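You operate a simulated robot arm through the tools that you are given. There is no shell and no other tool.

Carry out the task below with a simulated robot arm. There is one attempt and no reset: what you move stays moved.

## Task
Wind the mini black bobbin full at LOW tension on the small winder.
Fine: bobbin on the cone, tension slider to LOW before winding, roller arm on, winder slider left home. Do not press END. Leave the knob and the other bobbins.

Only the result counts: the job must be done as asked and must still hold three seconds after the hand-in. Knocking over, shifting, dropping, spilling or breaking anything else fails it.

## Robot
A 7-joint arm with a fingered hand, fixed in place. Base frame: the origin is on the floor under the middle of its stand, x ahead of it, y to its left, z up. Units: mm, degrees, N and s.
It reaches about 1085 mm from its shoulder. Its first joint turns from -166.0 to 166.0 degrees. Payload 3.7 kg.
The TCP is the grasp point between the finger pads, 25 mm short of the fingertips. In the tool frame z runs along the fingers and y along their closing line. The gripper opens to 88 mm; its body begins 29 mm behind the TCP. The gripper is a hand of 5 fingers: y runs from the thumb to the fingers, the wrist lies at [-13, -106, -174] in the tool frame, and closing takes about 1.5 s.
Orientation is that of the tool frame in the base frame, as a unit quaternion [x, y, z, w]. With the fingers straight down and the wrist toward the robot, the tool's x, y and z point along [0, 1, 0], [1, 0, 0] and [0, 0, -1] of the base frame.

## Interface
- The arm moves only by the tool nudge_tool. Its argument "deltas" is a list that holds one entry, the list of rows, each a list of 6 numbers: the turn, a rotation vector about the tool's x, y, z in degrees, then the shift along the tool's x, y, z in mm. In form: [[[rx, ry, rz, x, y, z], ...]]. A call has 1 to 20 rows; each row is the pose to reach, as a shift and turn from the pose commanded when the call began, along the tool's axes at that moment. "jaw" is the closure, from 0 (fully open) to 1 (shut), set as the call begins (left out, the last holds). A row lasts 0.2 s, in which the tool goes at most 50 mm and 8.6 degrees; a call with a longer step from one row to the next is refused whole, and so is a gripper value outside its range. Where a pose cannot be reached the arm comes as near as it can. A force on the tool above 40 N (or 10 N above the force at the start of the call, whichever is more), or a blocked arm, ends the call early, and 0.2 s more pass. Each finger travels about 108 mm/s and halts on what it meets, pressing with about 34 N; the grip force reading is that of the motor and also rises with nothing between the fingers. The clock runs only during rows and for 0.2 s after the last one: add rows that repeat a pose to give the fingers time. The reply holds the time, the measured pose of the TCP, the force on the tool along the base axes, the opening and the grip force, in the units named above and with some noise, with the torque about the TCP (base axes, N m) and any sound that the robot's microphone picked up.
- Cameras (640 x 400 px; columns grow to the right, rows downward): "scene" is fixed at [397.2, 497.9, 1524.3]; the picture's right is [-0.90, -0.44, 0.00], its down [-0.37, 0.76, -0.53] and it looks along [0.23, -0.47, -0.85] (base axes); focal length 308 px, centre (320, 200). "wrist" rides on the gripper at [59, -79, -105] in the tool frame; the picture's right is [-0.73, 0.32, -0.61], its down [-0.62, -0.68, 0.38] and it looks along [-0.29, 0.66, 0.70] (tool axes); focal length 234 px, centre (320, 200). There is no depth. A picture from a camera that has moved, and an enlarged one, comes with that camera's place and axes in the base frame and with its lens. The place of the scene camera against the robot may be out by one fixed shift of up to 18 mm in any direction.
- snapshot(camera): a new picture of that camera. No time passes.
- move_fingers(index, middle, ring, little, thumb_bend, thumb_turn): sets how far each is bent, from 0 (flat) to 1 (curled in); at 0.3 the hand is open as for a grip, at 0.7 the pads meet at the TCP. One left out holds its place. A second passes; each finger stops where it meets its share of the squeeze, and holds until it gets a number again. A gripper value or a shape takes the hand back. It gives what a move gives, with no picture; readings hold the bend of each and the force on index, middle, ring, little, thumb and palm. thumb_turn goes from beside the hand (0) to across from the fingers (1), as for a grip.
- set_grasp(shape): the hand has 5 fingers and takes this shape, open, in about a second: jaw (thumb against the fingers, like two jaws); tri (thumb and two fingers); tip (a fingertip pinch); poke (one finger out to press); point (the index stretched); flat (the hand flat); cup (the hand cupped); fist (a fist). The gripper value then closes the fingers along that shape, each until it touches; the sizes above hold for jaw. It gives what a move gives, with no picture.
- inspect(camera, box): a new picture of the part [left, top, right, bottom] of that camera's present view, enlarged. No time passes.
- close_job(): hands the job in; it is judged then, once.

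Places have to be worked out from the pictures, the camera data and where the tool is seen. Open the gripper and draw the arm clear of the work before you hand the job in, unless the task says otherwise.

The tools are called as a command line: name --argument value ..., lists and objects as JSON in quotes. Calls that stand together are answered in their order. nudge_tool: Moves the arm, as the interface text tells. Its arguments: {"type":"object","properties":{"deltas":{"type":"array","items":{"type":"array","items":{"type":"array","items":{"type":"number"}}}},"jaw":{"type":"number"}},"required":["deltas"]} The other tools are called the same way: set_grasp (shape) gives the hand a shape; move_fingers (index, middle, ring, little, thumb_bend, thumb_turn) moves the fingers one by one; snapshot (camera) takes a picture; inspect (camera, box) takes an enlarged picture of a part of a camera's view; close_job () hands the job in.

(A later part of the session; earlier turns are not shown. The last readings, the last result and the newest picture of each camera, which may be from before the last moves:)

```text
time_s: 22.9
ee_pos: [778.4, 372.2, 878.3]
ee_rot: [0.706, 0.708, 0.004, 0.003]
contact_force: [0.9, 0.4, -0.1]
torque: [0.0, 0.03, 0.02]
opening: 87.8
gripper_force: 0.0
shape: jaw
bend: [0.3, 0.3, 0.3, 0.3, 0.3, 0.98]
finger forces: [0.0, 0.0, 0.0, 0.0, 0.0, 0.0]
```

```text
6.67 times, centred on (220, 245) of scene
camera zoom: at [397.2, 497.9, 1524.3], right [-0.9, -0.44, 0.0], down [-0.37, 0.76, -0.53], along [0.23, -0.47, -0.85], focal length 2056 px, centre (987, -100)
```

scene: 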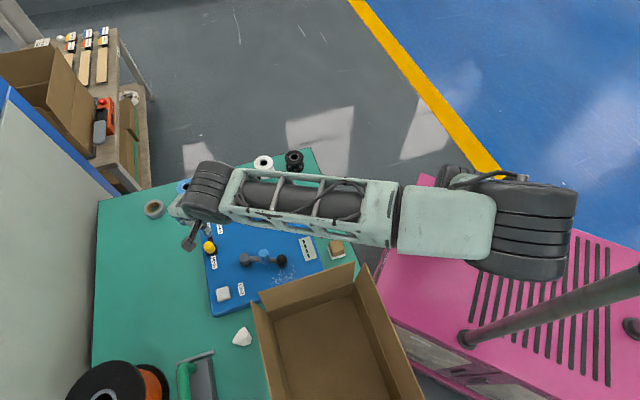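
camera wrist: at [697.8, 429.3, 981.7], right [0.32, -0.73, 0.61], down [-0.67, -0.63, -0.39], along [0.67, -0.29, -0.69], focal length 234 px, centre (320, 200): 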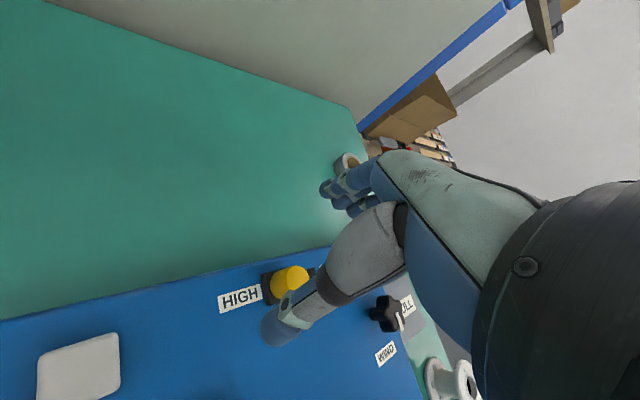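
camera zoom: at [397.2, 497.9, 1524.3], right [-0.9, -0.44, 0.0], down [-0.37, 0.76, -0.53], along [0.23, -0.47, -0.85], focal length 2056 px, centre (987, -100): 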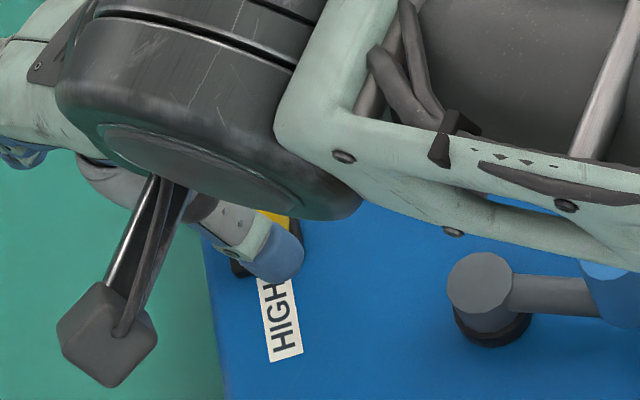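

The open thumb slants outward, so it isn't a good pusher either. A better one is a closed index-thumb pinch pointing down with the other three fingers laid flat, out of the way. I'll form that here and measure it.

move_fingers --index 0.7 --middle 0.0 --ring 0.0 --little 0.0 --thumb_bend 0.75 --thumb_turn 1.0

snapshot --camera "wrist"

inspect --camera "wrist" --box '[240, 130, 416, 290]'

snapshot --camera "scene"

```text
time_s: 23.9
ee_pos: [779.2, 372.5, 877.5]
ee_rot: [0.706, 0.708, 0.004, 0.003]
contact_force: [0.3, 0.2, -0.1]
torque: [0.0, 0.0, 0.02]
opening: 0.0
gripper_force: 0.1
shape: fingers
bend: [0.69, 0.0, 0.0, 0.0, 0.74, 1.0]
finger forces: [0.1, 0.1, 0.0, 0.1, 0.0, 0.1]
```

```text
taken
camera wrist: at [697.8, 429.3, 981.7], right [0.32, -0.73, 0.61], down [-0.67, -0.63, -0.39], along [0.67, -0.29, -0.69], focal length 234 px, centre (320, 200)
```

wrist: 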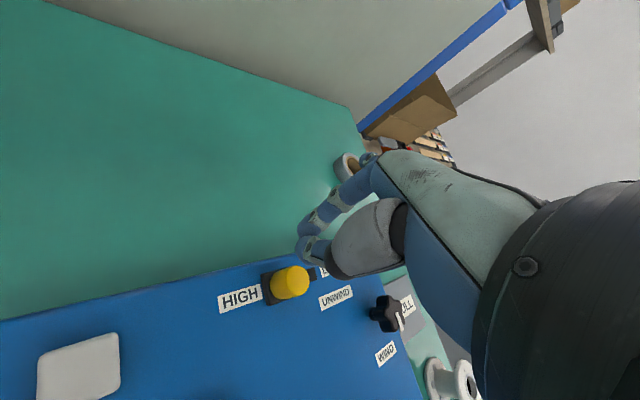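

```text
2.50 times, centred on (328, 210) of wrist
camera zoom: at [697.8, 429.3, 981.7], right [0.32, -0.73, 0.61], down [-0.67, -0.63, -0.39], along [0.67, -0.29, -0.69], focal length 585 px, centre (300, 175)
```

zoom: 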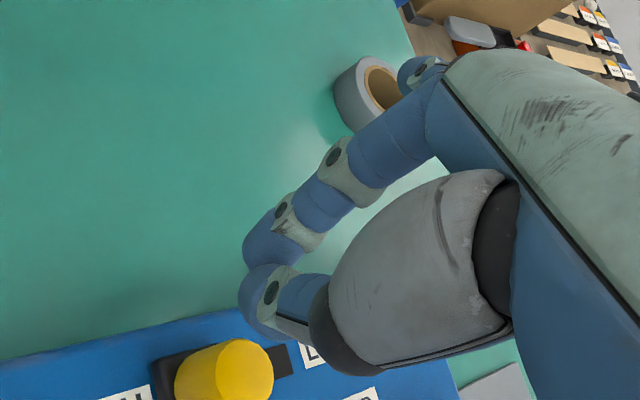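

```text
taken
```

scene: 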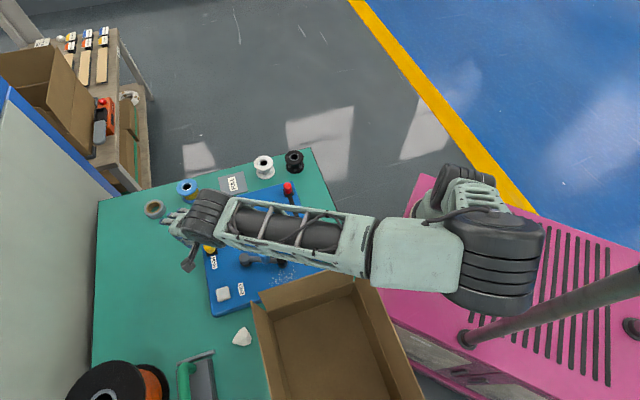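

The pinch now points cleanly down, with its tips about 25 mm below the TCP and centered at x≈3, y≈0, and the other fingers are up out of the way. I'll move to the HIGH side of the cap and descend so the tips end around z≈803.

nudge_tool --deltas '[[[0, 0, 0, -2, -20, 0], [0, 0, 0, -3, -40, 0], [0, 0, 0, -3, -40, 15], [0, 0, 0, -3, -40, 30], [0, 0, 0, -3, -40, 42], [0, 0, 0, -3, -40, 49], [0, 0, 0, -3, -40, 49]]]'

inspect --camera "wrist" --box '[240, 160, 400, 290]'

inspect --camera "scene" --box '[180, 215, 260, 275]'

```text
time_s: 25.5
ee_pos: [739.4, 369.3, 829.0]
ee_rot: [0.706, 0.708, 0.004, 0.003]
contact_force: [-0.2, -1.1, -1.0]
torque: [-0.01, 0.0, -0.01]
opening: 0.0
gripper_force: 0.0
shape: fingers
bend: [0.69, 0.0, 0.0, 0.0, 0.74, 1.0]
finger forces: [0.0, 0.0, 0.1, 0.0, 0.1, 0.1]
```

```text
3.08 times, centred on (320, 225) of wrist
camera zoom: at [658.9, 426.7, 933.1], right [0.32, -0.73, 0.61], down [-0.68, -0.62, -0.39], along [0.67, -0.29, -0.69], focal length 720 px, centre (320, 123)
```

zoom: 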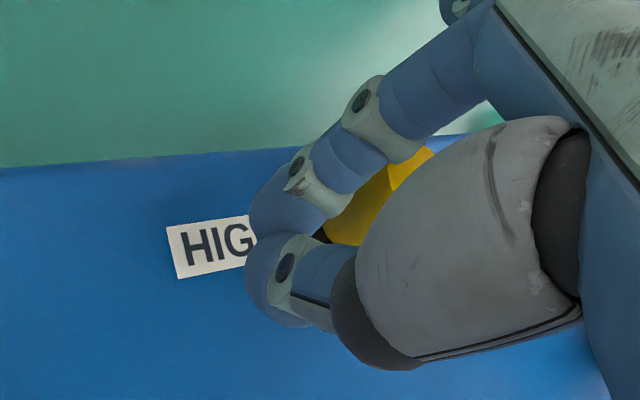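

```text
6.67 times, centred on (220, 245) of scene
camera zoom: at [397.2, 497.9, 1524.3], right [-0.9, -0.44, 0.0], down [-0.37, 0.76, -0.53], along [0.23, -0.47, -0.85], focal length 2056 px, centre (987, -100)
```

zoom: 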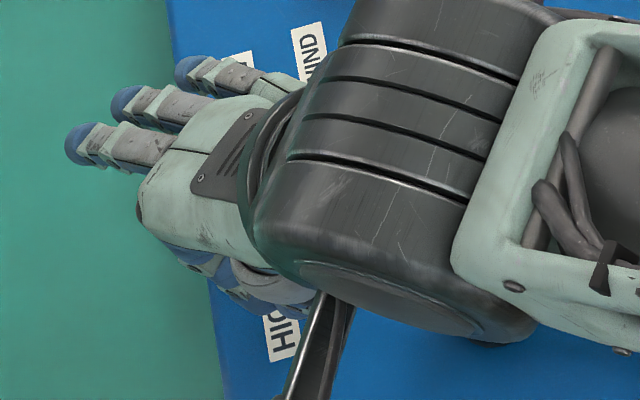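

There's no contact and the cap is just ahead of the pinch. Now I'll push slowly along (0.70, -0.71), starting with 20 mm and watching the force.

nudge_tool --deltas '[[[0, 0, 0, -3.5, 3.5, 0], [0, 0, 0, -7, 7, 0], [0, 0, 0, -10.5, 10.5, 0], [0, 0, 0, -14, 14, 0], [0, 0, 0, -14, 14, 0]]]'

inspect --camera "wrist" --box '[240, 160, 400, 290]'

```text
time_s: 26.7
ee_pos: [754.3, 355.1, 828.6]
ee_rot: [0.706, 0.709, 0.004, 0.003]
contact_force: [0.2, 0.2, -0.4]
torque: [0.04, -0.02, -0.01]
opening: 0.3
gripper_force: 0.7
shape: fingers
bend: [0.69, 0.0, 0.0, 0.0, 0.74, 1.0]
finger forces: [0.3, 0.0, 0.1, 0.0, 0.1, 0.0]
```

```text
3.08 times, centred on (320, 225) of wrist
camera zoom: at [672.7, 413.1, 933.1], right [0.32, -0.73, 0.61], down [-0.68, -0.62, -0.39], along [0.67, -0.29, -0.69], focal length 720 px, centre (320, 123)
```

zoom: 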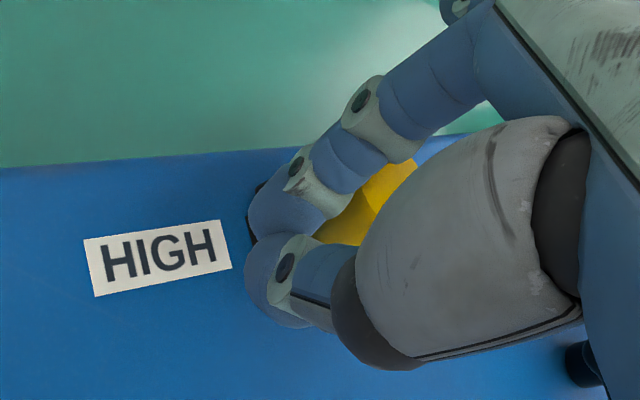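

Light contact has begun at the index, so the cap is against the pinch. I'll continue the push another 25 mm or so toward LOW.

nudge_tool --deltas '[[[0, 0, 0, -3.5, 3.5, 0], [0, 0, 0, -7, 7, 0], [0, 0, 0, -10.5, 10.5, 0], [0, 0, 0, -14, 14, 0], [0, 0, 0, -17, 17, 0], [0, 0, 0, -17, 17, 0]]]'

inspect --camera "wrist" --box '[240, 160, 400, 290]'

snapshot --camera "wrist"

```text
time_s: 28.1
ee_pos: [771.2, 337.9, 830.2]
ee_rot: [0.706, 0.708, 0.004, 0.003]
contact_force: [-0.8, 0.3, 0.0]
torque: [-0.01, 0.02, 0.01]
opening: 0.2
gripper_force: 0.8
shape: fingers
bend: [0.69, 0.0, 0.0, 0.0, 0.74, 1.0]
finger forces: [0.6, 0.0, 0.1, 0.0, 0.1, 0.1]
```

```text
3.08 times, centred on (320, 225) of wrist
camera zoom: at [689.9, 396.4, 933.7], right [0.32, -0.73, 0.61], down [-0.67, -0.63, -0.39], along [0.67, -0.29, -0.69], focal length 720 px, centre (320, 123)
```

zoom: 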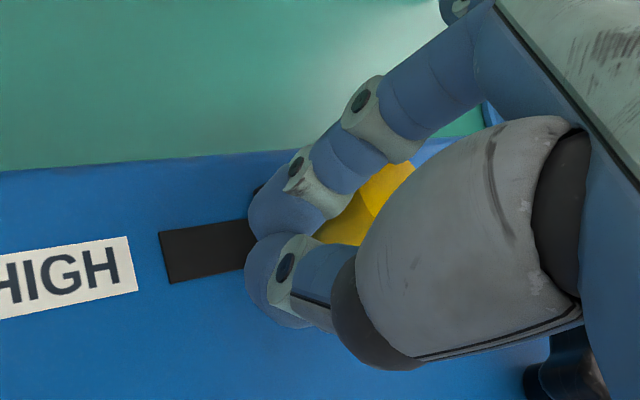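

```text
taken
camera wrist: at [689.9, 396.4, 933.7], right [0.32, -0.73, 0.61], down [-0.67, -0.63, -0.39], along [0.67, -0.29, -0.69], focal length 234 px, centre (320, 200)
```

wrist: 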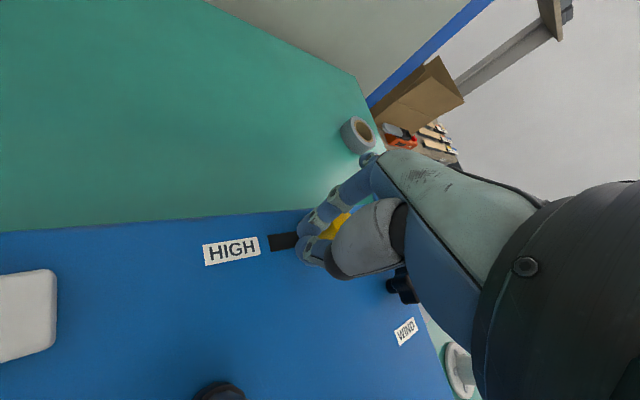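

The slider has moved about 33 mm and the bare track shows behind it, with only 0.6 N on the index. I'll push on gently until it meets the end stop.

nudge_tool --deltas '[[[0, 0, 0, -1.4, 1.4, 0], [0, 0, 0, -2.8, 2.8, 0], [0, 0, 0, -4.2, 4.2, 0], [0, 0, 0, -4.2, 4.2, 0]]]'

```text
time_s: 29.1
ee_pos: [775.7, 334.3, 830.1]
ee_rot: [0.706, 0.708, 0.004, 0.004]
contact_force: [0.5, 2.3, 0.0]
torque: [-0.01, -0.01, 0.04]
opening: 0.0
gripper_force: 0.8
shape: fingers
bend: [0.69, 0.0, 0.0, 0.0, 0.74, 1.0]
finger forces: [1.4, 0.1, 0.0, 0.0, 0.0, 0.0]
```

The resistance is beginning to rise, at about 2 N. A few more millimetres will confirm the stop.

nudge_tool --deltas '[[[0, 0, 0, -1.5, 1.5, 0], [0, 0, 0, -3, 3, 0], [0, 0, 0, -3, 3, 0]]]'

inspect --camera "wrist" --box '[220, 180, 380, 280]'

```text
time_s: 29.9
ee_pos: [779.1, 334.3, 830.3]
ee_rot: [0.705, 0.709, 0.005, 0.003]
contact_force: [-7.9, 14.4, -1.0]
torque: [0.0, 0.01, 0.25]
opening: 0.0
gripper_force: 8.6
shape: fingers
bend: [0.7, 0.0, 0.0, 0.0, 0.73, 1.0]
finger forces: [16.2, 0.0, 0.0, 0.0, 0.0, 0.0]
```

```text
4.00 times, centred on (300, 230) of wrist
camera zoom: at [696.1, 390.3, 933.5], right [0.32, -0.73, 0.61], down [-0.67, -0.63, -0.39], along [0.67, -0.28, -0.69], focal length 937 px, centre (400, 80)
```

zoom: 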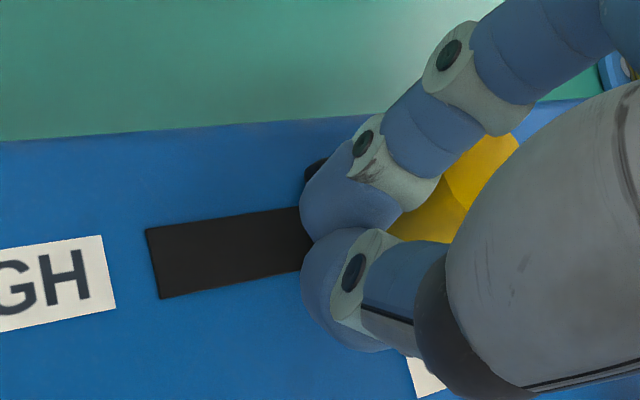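

The slider is on its LOW end stop, with the reaction at 16 N. I'll back straight off along the slide axis, then rise and look.

nudge_tool --deltas '[[[0, 0, 0, 6, -6, 0], [0, 0, 0, 12, -12, 0], [0, 0, 0, 18, -18, 0], [0, 0, 0, 18, -18, -25], [0, 0, 0, 18, -18, -60], [0, 0, 0, 10, -40, -95], [0, 0, 0, 0, -75, -105], [0, 0, 0, 0, -75, -105]]]'

snapshot --camera "wrist"

inspect --camera "wrist" --box '[220, 140, 380, 240]'

```text
time_s: 31.7
ee_pos: [702.4, 330.0, 935.7]
ee_rot: [0.706, 0.709, 0.004, 0.003]
contact_force: [-0.2, 0.9, 0.0]
torque: [0.0, -0.02, 0.02]
opening: 0.2
gripper_force: 0.0
shape: fingers
bend: [0.68, 0.0, 0.0, 0.0, 0.74, 1.0]
finger forces: [0.0, 0.1, 0.1, 0.0, 0.1, 0.0]
```

```text
taken
camera wrist: at [620.9, 386.9, 1039.5], right [0.32, -0.73, 0.61], down [-0.68, -0.62, -0.39], along [0.67, -0.29, -0.69], focal length 234 px, centre (320, 200)
```

wrist: 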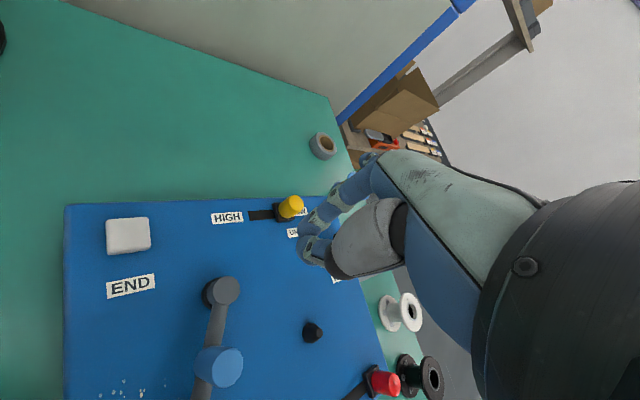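

```text
4.00 times, centred on (300, 190) of wrist
camera zoom: at [620.9, 386.9, 1039.5], right [0.32, -0.73, 0.61], down [-0.68, -0.62, -0.39], along [0.67, -0.29, -0.69], focal length 937 px, centre (400, 240)
```

zoom: 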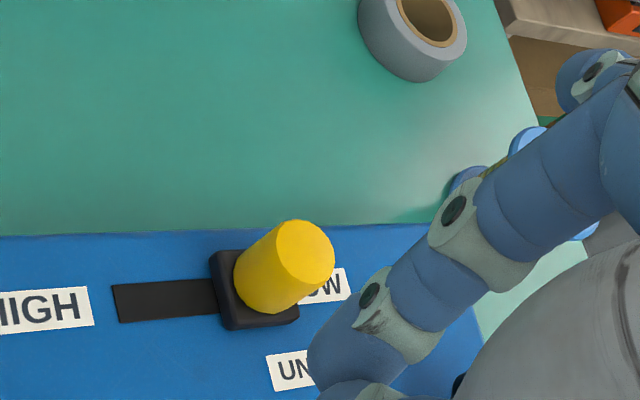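

The tension slider sits at the LOW end. Next is the bobbin: I'll switch to the open jaw shape and carry the hand across at height to look straight down at the black bobbin.

set_grasp --shape "jaw"

nudge_tool --deltas '[[[0, 0, 0, -40, 0, 0], [0, 0, 0, -82, 0, 0], [0, 0, 0, -124, 2, 0], [0, 0, 0, -166, 4, 0], [0, 0, 0, -208, 6, 0], [0, 0, 0, -250, 8, 0], [0, 0, 0, -292, 9, 0], [0, 0, 0, -326, 10, 0], [0, 0, 0, -326, 10, 0]]]'

snapshot --camera "wrist"

snapshot --camera "scene"

```text
time_s: 32.6
ee_pos: [701.5, 329.4, 934.8]
ee_rot: [0.706, 0.708, 0.004, 0.003]
contact_force: [-0.3, -0.5, 0.7]
torque: [0.02, -0.01, 0.0]
opening: 87.7
gripper_force: 0.0
shape: jaw
bend: [0.3, 0.3, 0.3, 0.3, 0.3, 0.98]
finger forces: [0.0, 0.1, 0.0, 0.0, 0.1, 0.0]
```

```text
time_s: 34.6
ee_pos: [713.9, 5.8, 936.4]
ee_rot: [0.705, 0.709, 0.004, 0.004]
contact_force: [-0.7, 0.3, -0.7]
torque: [0.0, -0.01, -0.02]
opening: 87.7
gripper_force: 0.0
shape: jaw
bend: [0.3, 0.3, 0.3, 0.3, 0.3, 0.98]
finger forces: [0.0, 0.0, 0.0, 0.0, 0.0, 0.0]
```

```text
taken
camera wrist: at [633.1, 62.4, 1038.5], right [0.32, -0.73, 0.61], down [-0.67, -0.63, -0.39], along [0.67, -0.29, -0.69], focal length 234 px, centre (320, 200)
```

wrist: 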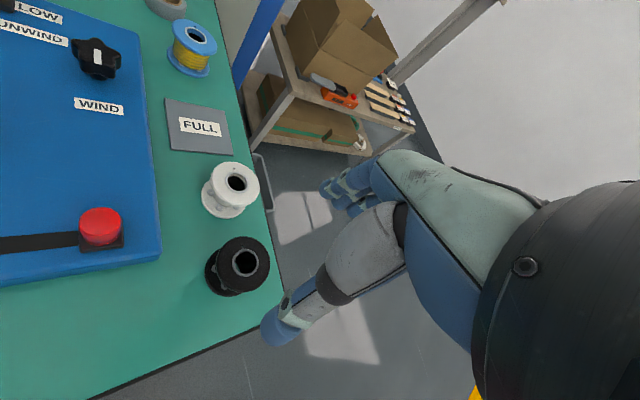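

```text
taken
```

scene: 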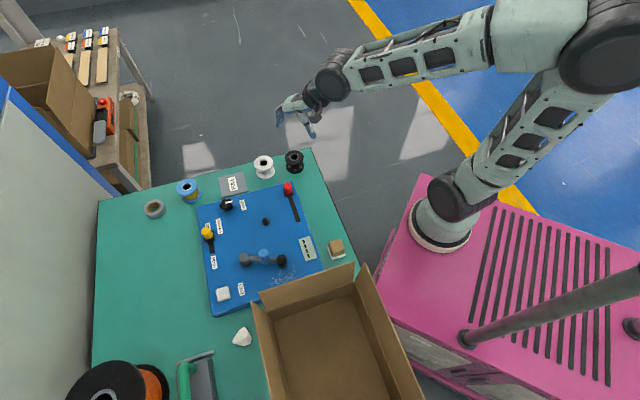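

Both bobbins are now clearly visible. I'll zoom in to measure the black one accurately.

inspect --camera "wrist" --box '[180, 150, 308, 310]'

inspect --camera "scene" --box '[245, 140, 325, 190]'

```text
2.50 times, centred on (244, 230) of wrist
camera zoom: at [633.1, 62.4, 1038.5], right [0.32, -0.73, 0.61], down [-0.67, -0.63, -0.39], along [0.67, -0.29, -0.69], focal length 585 px, centre (510, 125)
```

zoom: 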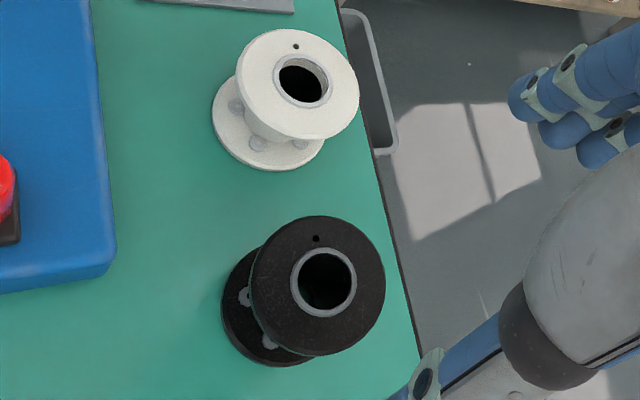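

```text
8.00 times, centred on (285, 165) of scene
camera zoom: at [397.2, 497.9, 1524.3], right [-0.9, -0.44, 0.0], down [-0.37, 0.76, -0.53], along [0.23, -0.47, -0.85], focal length 2467 px, centre (600, 480)
```

zoom: 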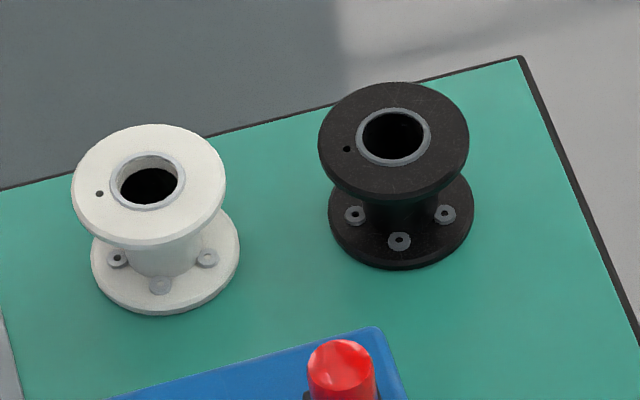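

The black bobbin is centered at about (722, 10.5), its flange is about 55 mm across and its top is at z≈803. I'll use a thumb, index and middle grip with ring and little held flat out of the way, and turn the hand 12° so the fingers keep clear of the white bobbin.

move_fingers --index 0.3 --middle 0.3 --ring 0.0 --little 0.0 --thumb_bend 0.3 --thumb_turn 1.0

nudge_tool --deltas '[[[0, 0, 6, 3, 4, 15], [0, 0, 12, 4.7, 8, 35], [0, 0, 12, 4.7, 8, 55], [0, 0, 12, 4.7, 8, 75], [0, 0, 12, 4.7, 8, 75]]]'

snapshot --camera "wrist"

inspect --camera "wrist" --box '[180, 140, 372, 350]'

inspect --camera "scene" --box '[240, 100, 368, 200]'

```text
time_s: 35.6
ee_pos: [714.2, 5.9, 934.6]
ee_rot: [0.706, 0.708, 0.005, 0.003]
contact_force: [0.8, 0.3, 0.1]
torque: [0.02, 0.02, -0.01]
opening: 84.7
gripper_force: 0.1
shape: fingers
bend: [0.3, 0.3, 0.0, 0.0, 0.3, 0.97]
finger forces: [0.0, 0.0, 0.1, 0.1, 0.0, 0.0]
```

```text
time_s: 36.8
ee_pos: [723.4, 9.3, 858.4]
ee_rot: [0.776, 0.631, 0.005, 0.001]
contact_force: [0.4, 0.0, -0.2]
torque: [-0.01, 0.0, -0.01]
opening: 84.7
gripper_force: 0.1
shape: fingers
bend: [0.3, 0.3, 0.0, 0.0, 0.3, 0.97]
finger forces: [0.1, 0.0, 0.1, 0.0, 0.0, 0.1]
```

```text
taken
camera wrist: at [655.2, 82.2, 963.4], right [0.16, -0.78, 0.61], down [-0.79, -0.47, -0.39], along [0.59, -0.42, -0.69], focal length 234 px, centre (320, 200)
```

wrist: 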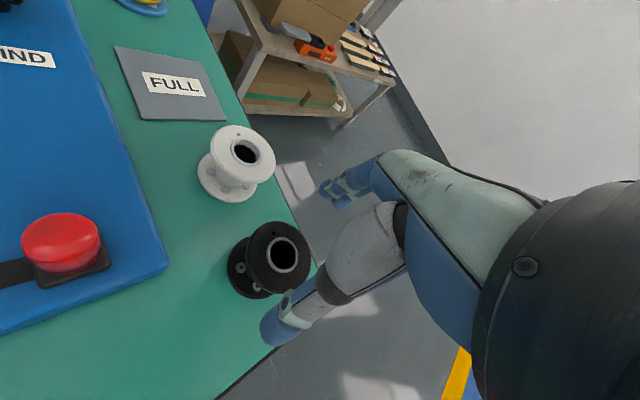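

```text
1.90 times, centred on (276, 245) of wrist
camera zoom: at [655.2, 82.2, 963.4], right [0.16, -0.78, 0.61], down [-0.79, -0.47, -0.39], along [0.59, -0.42, -0.69], focal length 446 px, centre (404, 114)
```

zoom: 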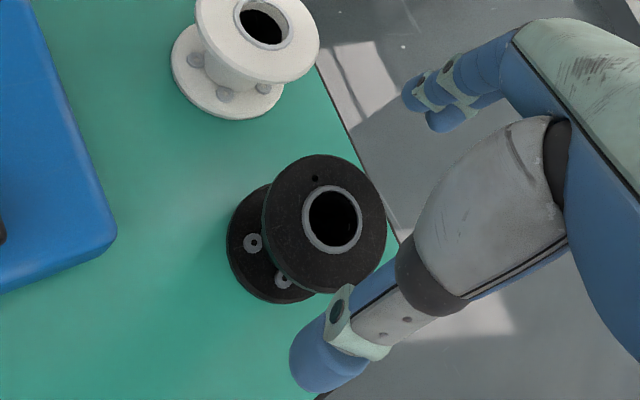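

```text
4.00 times, centred on (304, 150) of scene
camera zoom: at [397.2, 497.9, 1524.3], right [-0.9, -0.44, 0.0], down [-0.37, 0.76, -0.53], along [0.23, -0.47, -0.85], focal length 1234 px, centre (384, 400)
```

zoom: 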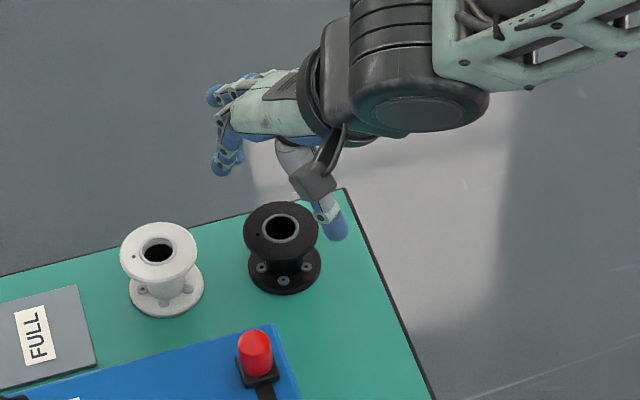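

In tool coordinates the bobbin sits at about (+4, -1), and the index and middle pads straddle x≈0. I'll correct by that and descend until the TCP is level with the top flange.

nudge_tool --deltas '[[[0, 0, 0, 3.5, -1, 10], [0, 0, 0, 3.5, -1, 25], [0, 0, 0, 3.5, -1, 40], [0, 0, 0, 3.5, -1, 54], [0, 0, 0, 3.5, -1, 54]]]'

inspect --camera "wrist" --box '[180, 140, 372, 350]'

inspect --camera "scene" --box '[240, 120, 336, 180]'

```text
time_s: 38.0
ee_pos: [722.5, 12.3, 804.3]
ee_rot: [0.776, 0.63, 0.006, 0.003]
contact_force: [0.2, 0.1, -0.3]
torque: [-0.02, 0.03, -0.04]
opening: 84.5
gripper_force: 0.1
shape: fingers
bend: [0.3, 0.3, 0.0, 0.0, 0.3, 0.97]
finger forces: [0.0, 0.1, 0.0, 0.0, 0.0, 0.0]
```

```text
1.90 times, centred on (276, 245) of wrist
camera zoom: at [654.1, 85.8, 908.8], right [0.16, -0.78, 0.61], down [-0.79, -0.47, -0.39], along [0.59, -0.42, -0.69], focal length 446 px, centre (404, 114)
```

zoom: 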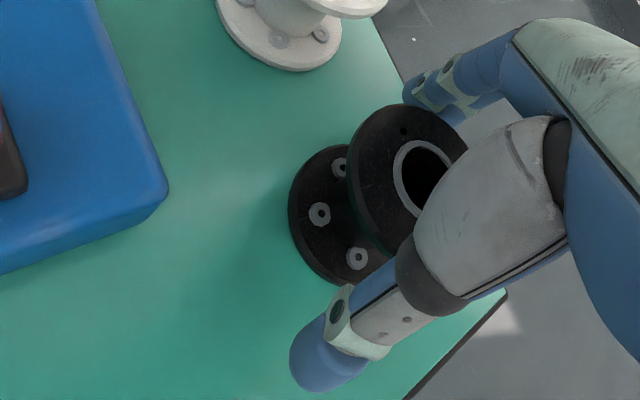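

```text
6.67 times, centred on (288, 150) of scene
camera zoom: at [397.2, 497.9, 1524.3], right [-0.9, -0.44, 0.0], down [-0.37, 0.76, -0.53], along [0.23, -0.47, -0.85], focal length 2056 px, centre (533, 533)
```

zoom: 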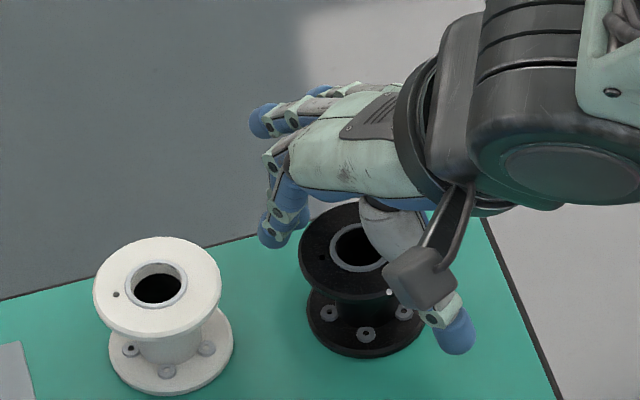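

The thumb and two fingers straddle the flange evenly. Now I'll close them onto it; each finger stops at contact.

move_fingers --index 0.42 --middle 0.42 --thumb_bend 0.42

move_fingers --index 0.6 --middle 0.6 --thumb_bend 0.6

inspect --camera "wrist" --box '[180, 140, 372, 350]'

inspect --camera "scene" --box '[240, 120, 336, 180]'

```text
time_s: 39.0
ee_pos: [721.8, 12.7, 804.8]
ee_rot: [0.776, 0.631, 0.005, 0.002]
contact_force: [0.1, 0.6, 1.0]
torque: [0.05, 0.02, 0.0]
opening: 60.0
gripper_force: 0.3
shape: fingers
bend: [0.42, 0.42, 0.0, 0.0, 0.42, 0.99]
finger forces: [0.3, 0.0, 0.0, 0.0, 0.0, 0.0]
```

```text
time_s: 40.0
ee_pos: [722.2, 12.8, 805.3]
ee_rot: [0.776, 0.631, 0.006, 0.003]
contact_force: [0.4, 0.2, 0.3]
torque: [0.0, -0.02, -0.01]
opening: 47.0
gripper_force: 12.9
shape: fingers
bend: [0.47, 0.57, 0.0, 0.0, 0.49, 1.0]
finger forces: [10.0, 2.8, 0.0, 0.0, 13.1, 0.0]
```

```text
1.90 times, centred on (276, 245) of wrist
camera zoom: at [654.2, 85.7, 908.9], right [0.16, -0.78, 0.61], down [-0.79, -0.47, -0.39], along [0.59, -0.42, -0.69], focal length 446 px, centre (404, 114)
```

zoom: 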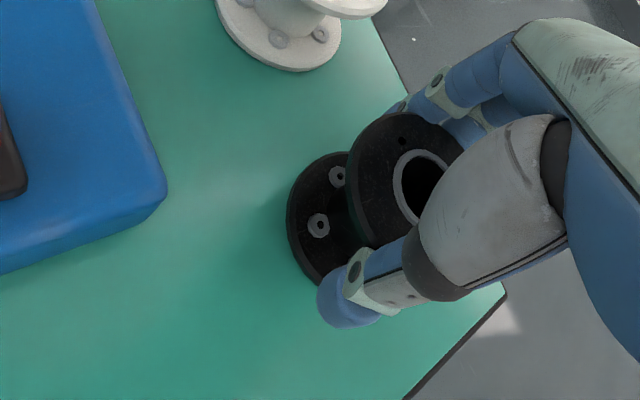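

```text
6.67 times, centred on (288, 150) of scene
camera zoom: at [397.2, 497.9, 1524.3], right [-0.9, -0.44, 0.0], down [-0.37, 0.76, -0.53], along [0.23, -0.47, -0.85], focal length 2056 px, centre (533, 533)
```

zoom: 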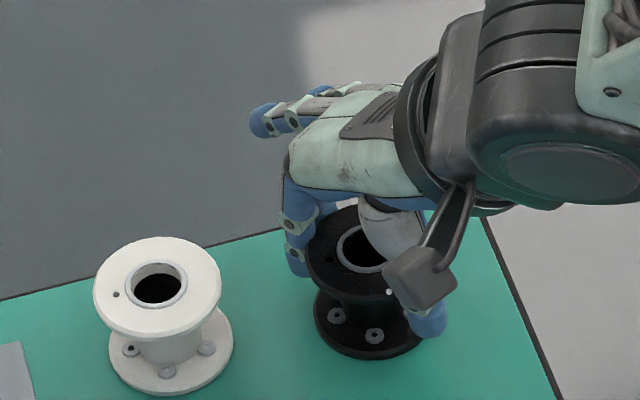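

The grip holds, with index 10 N, middle 3 N and thumb 13 N. I'll do a small test lift of 12 mm and look.

nudge_tool --deltas '[[[0, 0, 0, 0, 0, -3], [0, 0, 0, 0, 0, -6], [0, 0, 0, 0, 0, -9], [0, 0, 0, 0, 0, -12], [0, 0, 0, 0, 0, -12]]]'

inspect --camera "wrist" --box '[180, 140, 372, 350]'

inspect --camera "scene" --box '[240, 120, 336, 180]'

```text
time_s: 41.2
ee_pos: [724.1, 11.5, 815.7]
ee_rot: [0.776, 0.63, 0.005, 0.002]
contact_force: [-0.3, 0.9, -0.3]
torque: [0.01, 0.01, -0.01]
opening: 47.2
gripper_force: 12.6
shape: fingers
bend: [0.47, 0.57, 0.0, 0.0, 0.49, 1.0]
finger forces: [10.2, 2.9, 0.0, 0.0, 13.0, 0.0]
```

```text
1.90 times, centred on (276, 245) of wrist
camera zoom: at [655.5, 85.5, 919.9], right [0.16, -0.78, 0.61], down [-0.79, -0.47, -0.39], along [0.59, -0.42, -0.69], focal length 446 px, centre (404, 114)
```

zoom: 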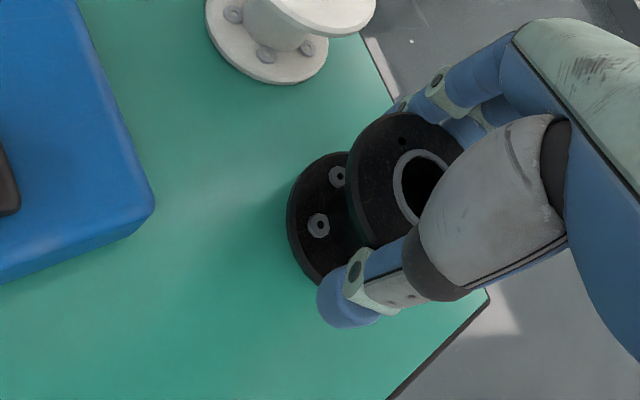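

```text
6.67 times, centred on (288, 150) of scene
camera zoom: at [397.2, 497.9, 1524.3], right [-0.9, -0.44, 0.0], down [-0.37, 0.76, -0.53], along [0.23, -0.47, -0.85], focal length 2056 px, centre (533, 533)
```

zoom: 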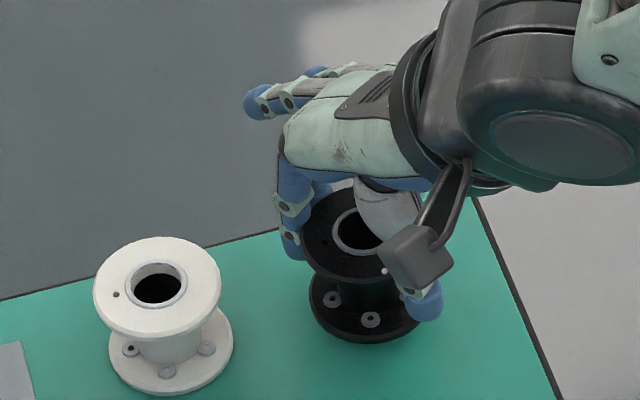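

The bobbin lifted with the hand, and both cameras put its center at about (-4, +1) in the tool frame. I'll raise it well clear and carry it toward the cone, stopping beside the cone for one more look at it.

nudge_tool --deltas '[[[0, 0, 0, 0, 0, -15], [0, 0, 0, 0, 0, -32], [0, 0, 0, 0, 0, -50], [0, 0, 0, 0, 0, -68], [0, 0, 0, 0, 0, -84], [0, 0, 0, 20, -6, -84], [0, 0, 0, 45, -13, -84], [0, 0, 0, 70, -20, -84], [0, 0, 0, 95, -28, -84], [0, 0, 0, 115, -34, -84], [0, 0, 0, 129.5, -38, -84], [0, 0, 0, 129.5, -38, -84]]]'

snapshot --camera "wrist"

inspect --camera "scene" --box '[220, 130, 348, 230]'

```text
time_s: 43.8
ee_pos: [711.2, 150.1, 898.3]
ee_rot: [0.776, 0.631, 0.005, 0.002]
contact_force: [0.6, 0.2, -0.1]
torque: [0.0, 0.0, 0.04]
opening: 46.8
gripper_force: 12.9
shape: fingers
bend: [0.47, 0.57, 0.0, 0.0, 0.49, 1.0]
finger forces: [10.1, 2.8, 0.0, 0.1, 12.9, 0.1]
```

```text
taken
camera wrist: at [644.0, 221.9, 1003.1], right [0.16, -0.78, 0.61], down [-0.79, -0.47, -0.39], along [0.59, -0.42, -0.69], focal length 234 px, centre (320, 200)
```

wrist: 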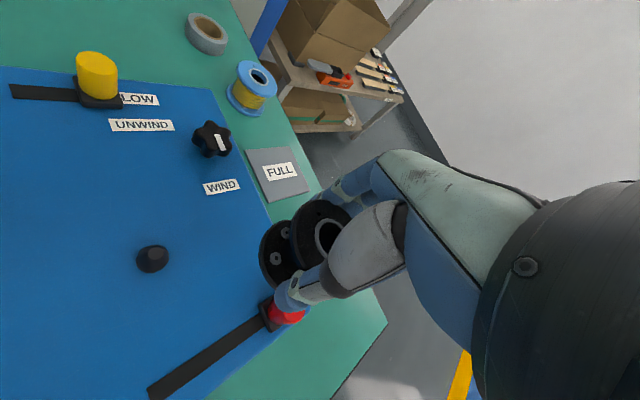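

```text
4.00 times, centred on (284, 180) of scene
camera zoom: at [397.2, 497.9, 1524.3], right [-0.9, -0.44, 0.0], down [-0.37, 0.76, -0.53], along [0.23, -0.47, -0.85], focal length 1234 px, centre (464, 280)
```

zoom: 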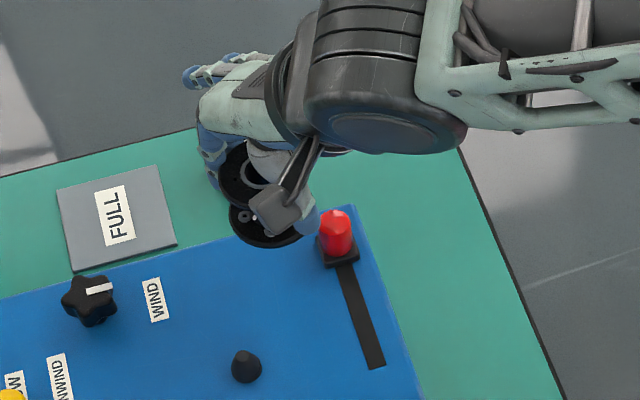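

The bobbin is steady in the grip. I'll zoom in on the cone from here to refine its position in the tool frame.

inspect --camera "wrist" --box '[104, 222, 200, 282]'

inspect --camera "wrist" --box '[230, 180, 390, 320]'

inspect --camera "scene" --box '[255, 150, 319, 230]'

```text
6.67 times, centred on (152, 252) of wrist
camera zoom: at [644.0, 221.9, 1003.1], right [0.16, -0.78, 0.61], down [-0.79, -0.47, -0.39], along [0.59, -0.42, -0.69], focal length 1561 px, centre (1440, -147)
```

zoom: 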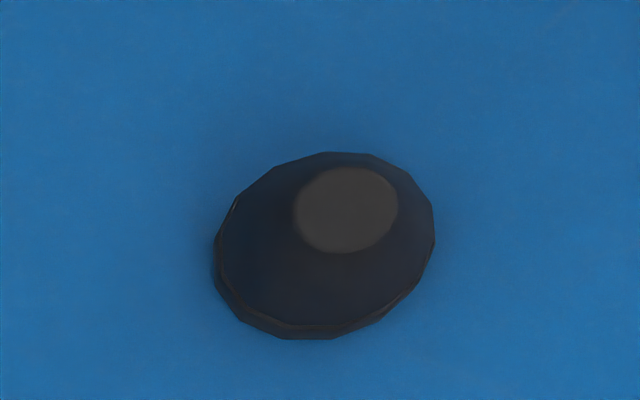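

```text
2.86 times, centred on (310, 250) of wrist
camera zoom: at [644.0, 221.9, 1003.1], right [0.16, -0.78, 0.61], down [-0.79, -0.47, -0.39], along [0.59, -0.42, -0.69], focal length 669 px, centre (349, 57)
```

zoom: 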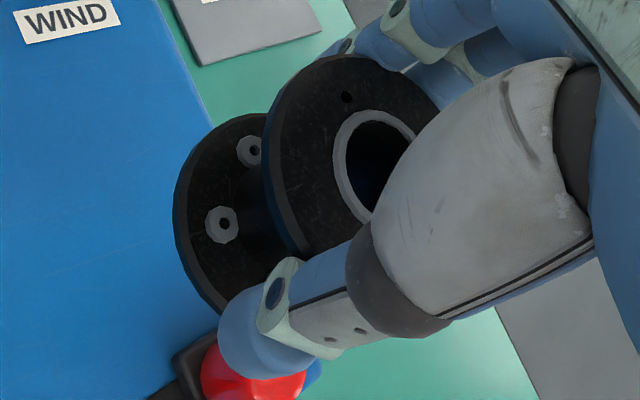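

```text
5.00 times, centred on (287, 190) of scene
camera zoom: at [397.2, 497.9, 1524.3], right [-0.9, -0.44, 0.0], down [-0.37, 0.76, -0.53], along [0.23, -0.47, -0.85], focal length 1542 px, centre (485, 250)
```

zoom: 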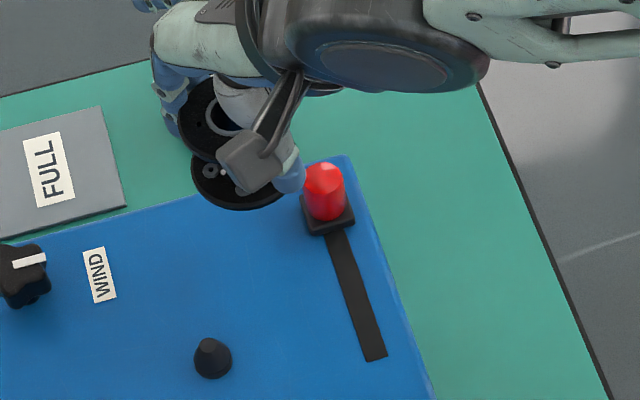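

From this view the cone axis is at tool (71.5, -35.2), the bobbin center is at about (-4.5, 1.2), and the bobbin isn't tilted. I'll shift by (76, -36.4) at this height and then lower partway.

nudge_tool --deltas '[[[0, 0, 0, 19, -9, 0], [0, 0, 0, 38, -18, 0], [0, 0, 0, 57, -27, 0], [0, 0, 0, 76, -36.4, 0], [0, 0, 0, 76, -36.4, 0], [0, 0, 0, 76, -36.4, 12], [0, 0, 0, 76, -36.4, 24], [0, 0, 0, 76, -36.4, 24]]]'

snapshot --camera "wrist"

inspect --camera "scene" --box '[220, 160, 332, 240]'

```text
time_s: 45.6
ee_pos: [690.6, 229.4, 875.4]
ee_rot: [0.776, 0.63, 0.005, 0.003]
contact_force: [0.8, 0.0, -0.4]
torque: [0.02, 0.01, 0.02]
opening: 46.7
gripper_force: 12.9
shape: fingers
bend: [0.47, 0.57, 0.0, 0.0, 0.49, 1.0]
finger forces: [10.1, 2.9, 0.1, 0.1, 12.7, 0.1]
```

```text
taken
camera wrist: at [622.8, 302.1, 979.6], right [0.16, -0.78, 0.61], down [-0.79, -0.47, -0.39], along [0.59, -0.42, -0.69], focal length 234 px, centre (320, 200)
```

wrist: 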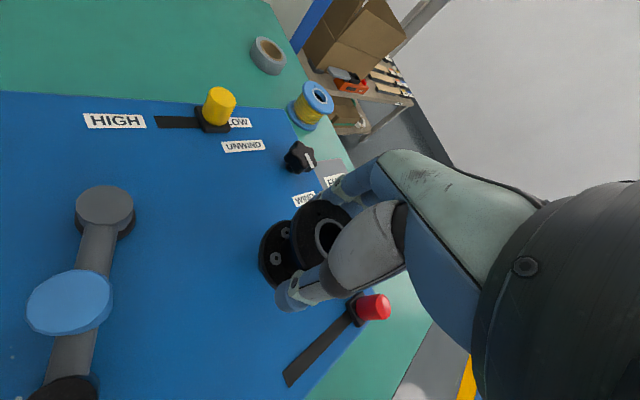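

```text
5.00 times, centred on (276, 200) of scene
camera zoom: at [397.2, 497.9, 1524.3], right [-0.9, -0.44, 0.0], down [-0.37, 0.76, -0.53], along [0.23, -0.47, -0.85], focal length 1542 px, centre (540, 200)
```

zoom: 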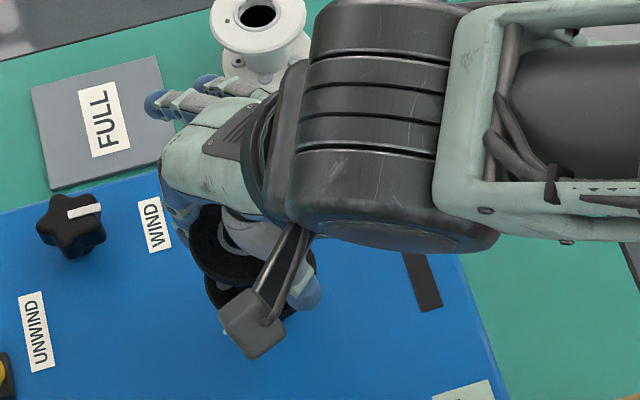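

The measured shift is about 2.5 mm short in y, so I'll re-read the settled pose before lowering onto the cone.

nudge_tool --deltas '[[[0, 0, 0, 0, 0, 0], [0, 0, 0, 0, 0, 0]]]'

inspect --camera "scene" --box '[248, 195, 296, 235]'

inspect --camera "wrist" --box '[240, 180, 400, 300]'

```text
time_s: 46.2
ee_pos: [690.1, 230.2, 875.3]
ee_rot: [0.776, 0.63, 0.005, 0.002]
contact_force: [0.3, 0.2, -0.7]
torque: [-0.01, 0.0, -0.01]
opening: 46.9
gripper_force: 12.5
shape: fingers
bend: [0.47, 0.57, 0.0, 0.0, 0.49, 1.0]
finger forces: [10.1, 2.8, 0.0, 0.0, 12.8, 0.0]
```

```text
10.00 times, centred on (272, 215) of scene
camera zoom: at [397.2, 497.9, 1524.3], right [-0.9, -0.44, 0.0], down [-0.37, 0.76, -0.53], along [0.23, -0.47, -0.85], focal length 3084 px, centre (800, 50)
```

zoom: 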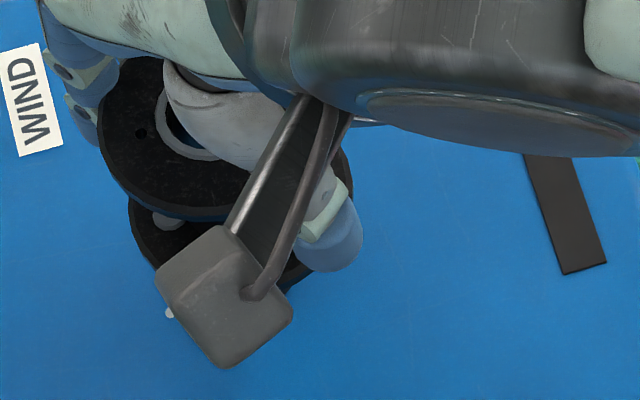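

```text
3.33 times, centred on (320, 240) of wrist
camera zoom: at [622.8, 302.0, 979.8], right [0.16, -0.78, 0.61], down [-0.79, -0.47, -0.39], along [0.59, -0.42, -0.69], focal length 781 px, centre (320, 67)
```

zoom: 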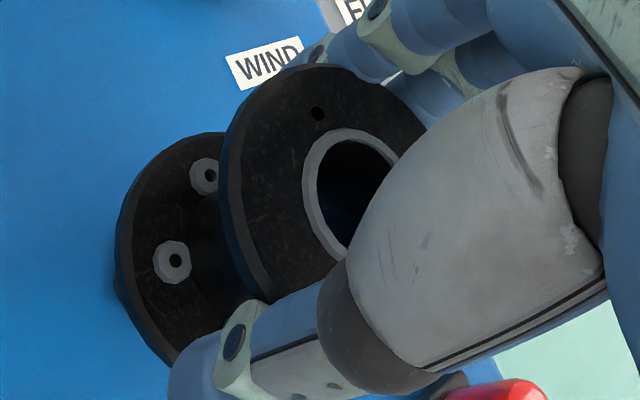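

The bobbin is within about 1.5 mm of the cone axis, and a 22 mm hole over a 10 mm tip leaves good margin. I'll nudge +1.3 mm in tool x and lower gently while watching the force.

nudge_tool --deltas '[[[0, 0, 0, 1.3, 0, 5], [0, 0, 0, 1.3, 0, 11], [0, 0, 0, 1.3, 0, 17], [0, 0, 0, 1.3, 0, 23], [0, 0, 0, 1.3, 0, 27], [0, 0, 0, 1.3, 0, 27]]]'

inspect --camera "wrist" --box '[240, 180, 400, 300]'

```text
time_s: 47.6
ee_pos: [691.9, 231.5, 849.9]
ee_rot: [0.776, 0.631, 0.005, 0.003]
contact_force: [0.0, -0.4, -0.8]
torque: [-0.01, 0.01, 0.0]
opening: 46.8
gripper_force: 12.6
shape: fingers
bend: [0.47, 0.57, 0.0, 0.0, 0.49, 1.0]
finger forces: [10.1, 2.9, 0.0, 0.0, 12.8, 0.0]
```

```text
3.33 times, centred on (320, 240) of wrist
camera zoom: at [623.8, 303.8, 953.0], right [0.16, -0.78, 0.61], down [-0.79, -0.47, -0.39], along [0.59, -0.42, -0.69], focal length 781 px, centre (320, 67)
```

zoom: 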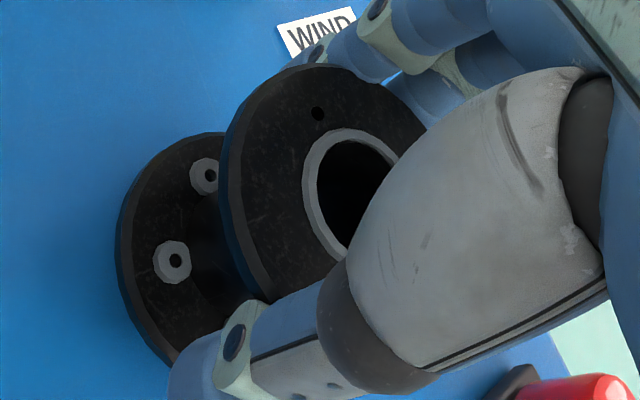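

The bottom flange is now below the cone tip with no contact force, so the hole is over the cone. I'll lower in small steps until it seats.

nudge_tool --deltas '[[[0, 0, 0, 0, 0, 1.5], [0, 0, 0, 0, 0, 3], [0, 0, 0, 0, 0, 4.5], [0, 0, 0, 0, 0, 6], [0, 0, 0, 0, 0, 6]]]'

```text
time_s: 48.8
ee_pos: [691.1, 231.1, 843.4]
ee_rot: [0.776, 0.631, 0.006, 0.002]
contact_force: [-0.5, 0.3, -0.3]
torque: [0.02, 0.01, 0.01]
opening: 46.6
gripper_force: 12.4
shape: fingers
bend: [0.47, 0.57, 0.0, 0.0, 0.49, 1.0]
finger forces: [10.1, 2.8, 0.1, 0.0, 12.8, 0.1]
```

Still free. I'll take a few more millimetres, slowly.

nudge_tool --deltas '[[[0, 0, 0, 0, 0, 1], [0, 0, 0, 0, 0, 2], [0, 0, 0, 0, 0, 3], [0, 0, 0, 0, 0, 4], [0, 0, 0, 0, 0, 4]]]'

```text
time_s: 50.0
ee_pos: [691.6, 230.1, 840.0]
ee_rot: [0.776, 0.63, 0.006, 0.003]
contact_force: [0.8, -0.5, -0.9]
torque: [0.04, 0.01, -0.01]
opening: 46.7
gripper_force: 12.8
shape: fingers
bend: [0.47, 0.57, 0.0, 0.0, 0.49, 1.0]
finger forces: [10.2, 2.7, 0.0, 0.1, 12.7, 0.1]
```

There's no contact yet at TCP z≈840. I'll continue down in 1 mm rows.

nudge_tool --deltas '[[[0, 0, 0, 0, 0, 1], [0, 0, 0, 0, 0, 2], [0, 0, 0, 0, 0, 3], [0, 0, 0, 0, 0, 4], [0, 0, 0, 0, 0, 4]]]'

inspect --camera "wrist" --box '[220, 180, 380, 300]'

inspect --camera "scene" --box '[240, 190, 304, 240]'

```text
time_s: 51.2
ee_pos: [692.0, 230.6, 835.3]
ee_rot: [0.776, 0.63, 0.005, 0.003]
contact_force: [1.2, 0.7, -0.1]
torque: [0.02, 0.0, 0.01]
opening: 46.5
gripper_force: 12.9
shape: fingers
bend: [0.47, 0.57, 0.0, 0.0, 0.5, 1.0]
finger forces: [10.3, 2.9, 0.0, 0.0, 12.6, 0.0]
```

```text
3.33 times, centred on (300, 240) of wrist
camera zoom: at [623.8, 303.2, 939.4], right [0.16, -0.78, 0.61], down [-0.79, -0.47, -0.39], along [0.59, -0.42, -0.69], focal length 781 px, centre (387, 67)
```

zoom: 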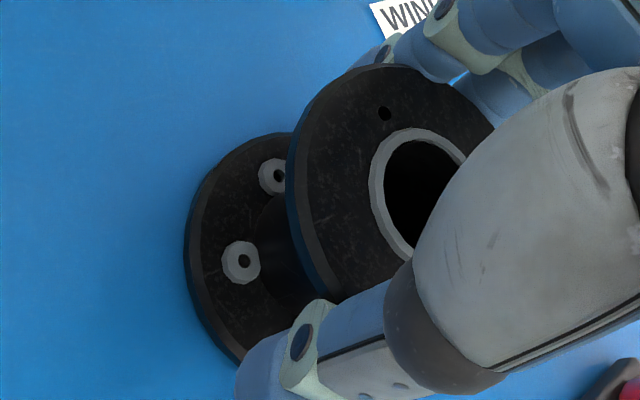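

```text
8.00 times, centred on (272, 215) of scene
camera zoom: at [397.2, 497.9, 1524.3], right [-0.9, -0.44, 0.0], down [-0.37, 0.76, -0.53], along [0.23, -0.47, -0.85], focal length 2467 px, centre (704, 80)
```

zoom: 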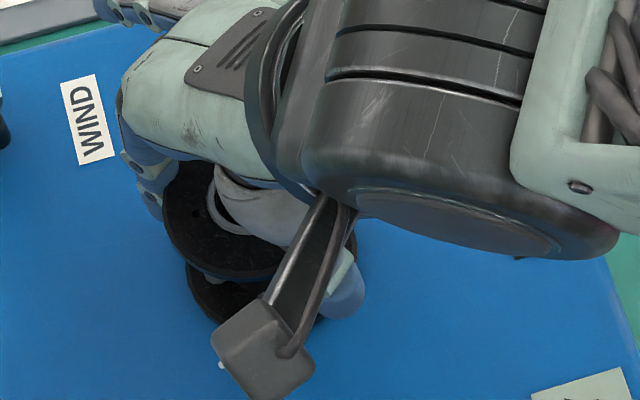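

The contact force is still near zero and the bottom flange looks very close to the plate. I'll continue down 1 mm per row.

nudge_tool --deltas '[[[0, 0, 0, 0, 0, 1], [0, 0, 0, 0, 0, 2], [0, 0, 0, 0, 0, 3], [0, 0, 0, 0, 0, 3]]]'

```text
time_s: 52.2
ee_pos: [692.9, 229.7, 833.9]
ee_rot: [0.776, 0.631, 0.006, 0.002]
contact_force: [-1.5, -1.3, 11.5]
torque: [-0.02, 0.0, 0.01]
opening: 46.0
gripper_force: 12.6
shape: fingers
bend: [0.48, 0.58, 0.0, 0.0, 0.5, 1.0]
finger forces: [10.2, 1.9, 0.0, 0.0, 13.4, 0.0]
```

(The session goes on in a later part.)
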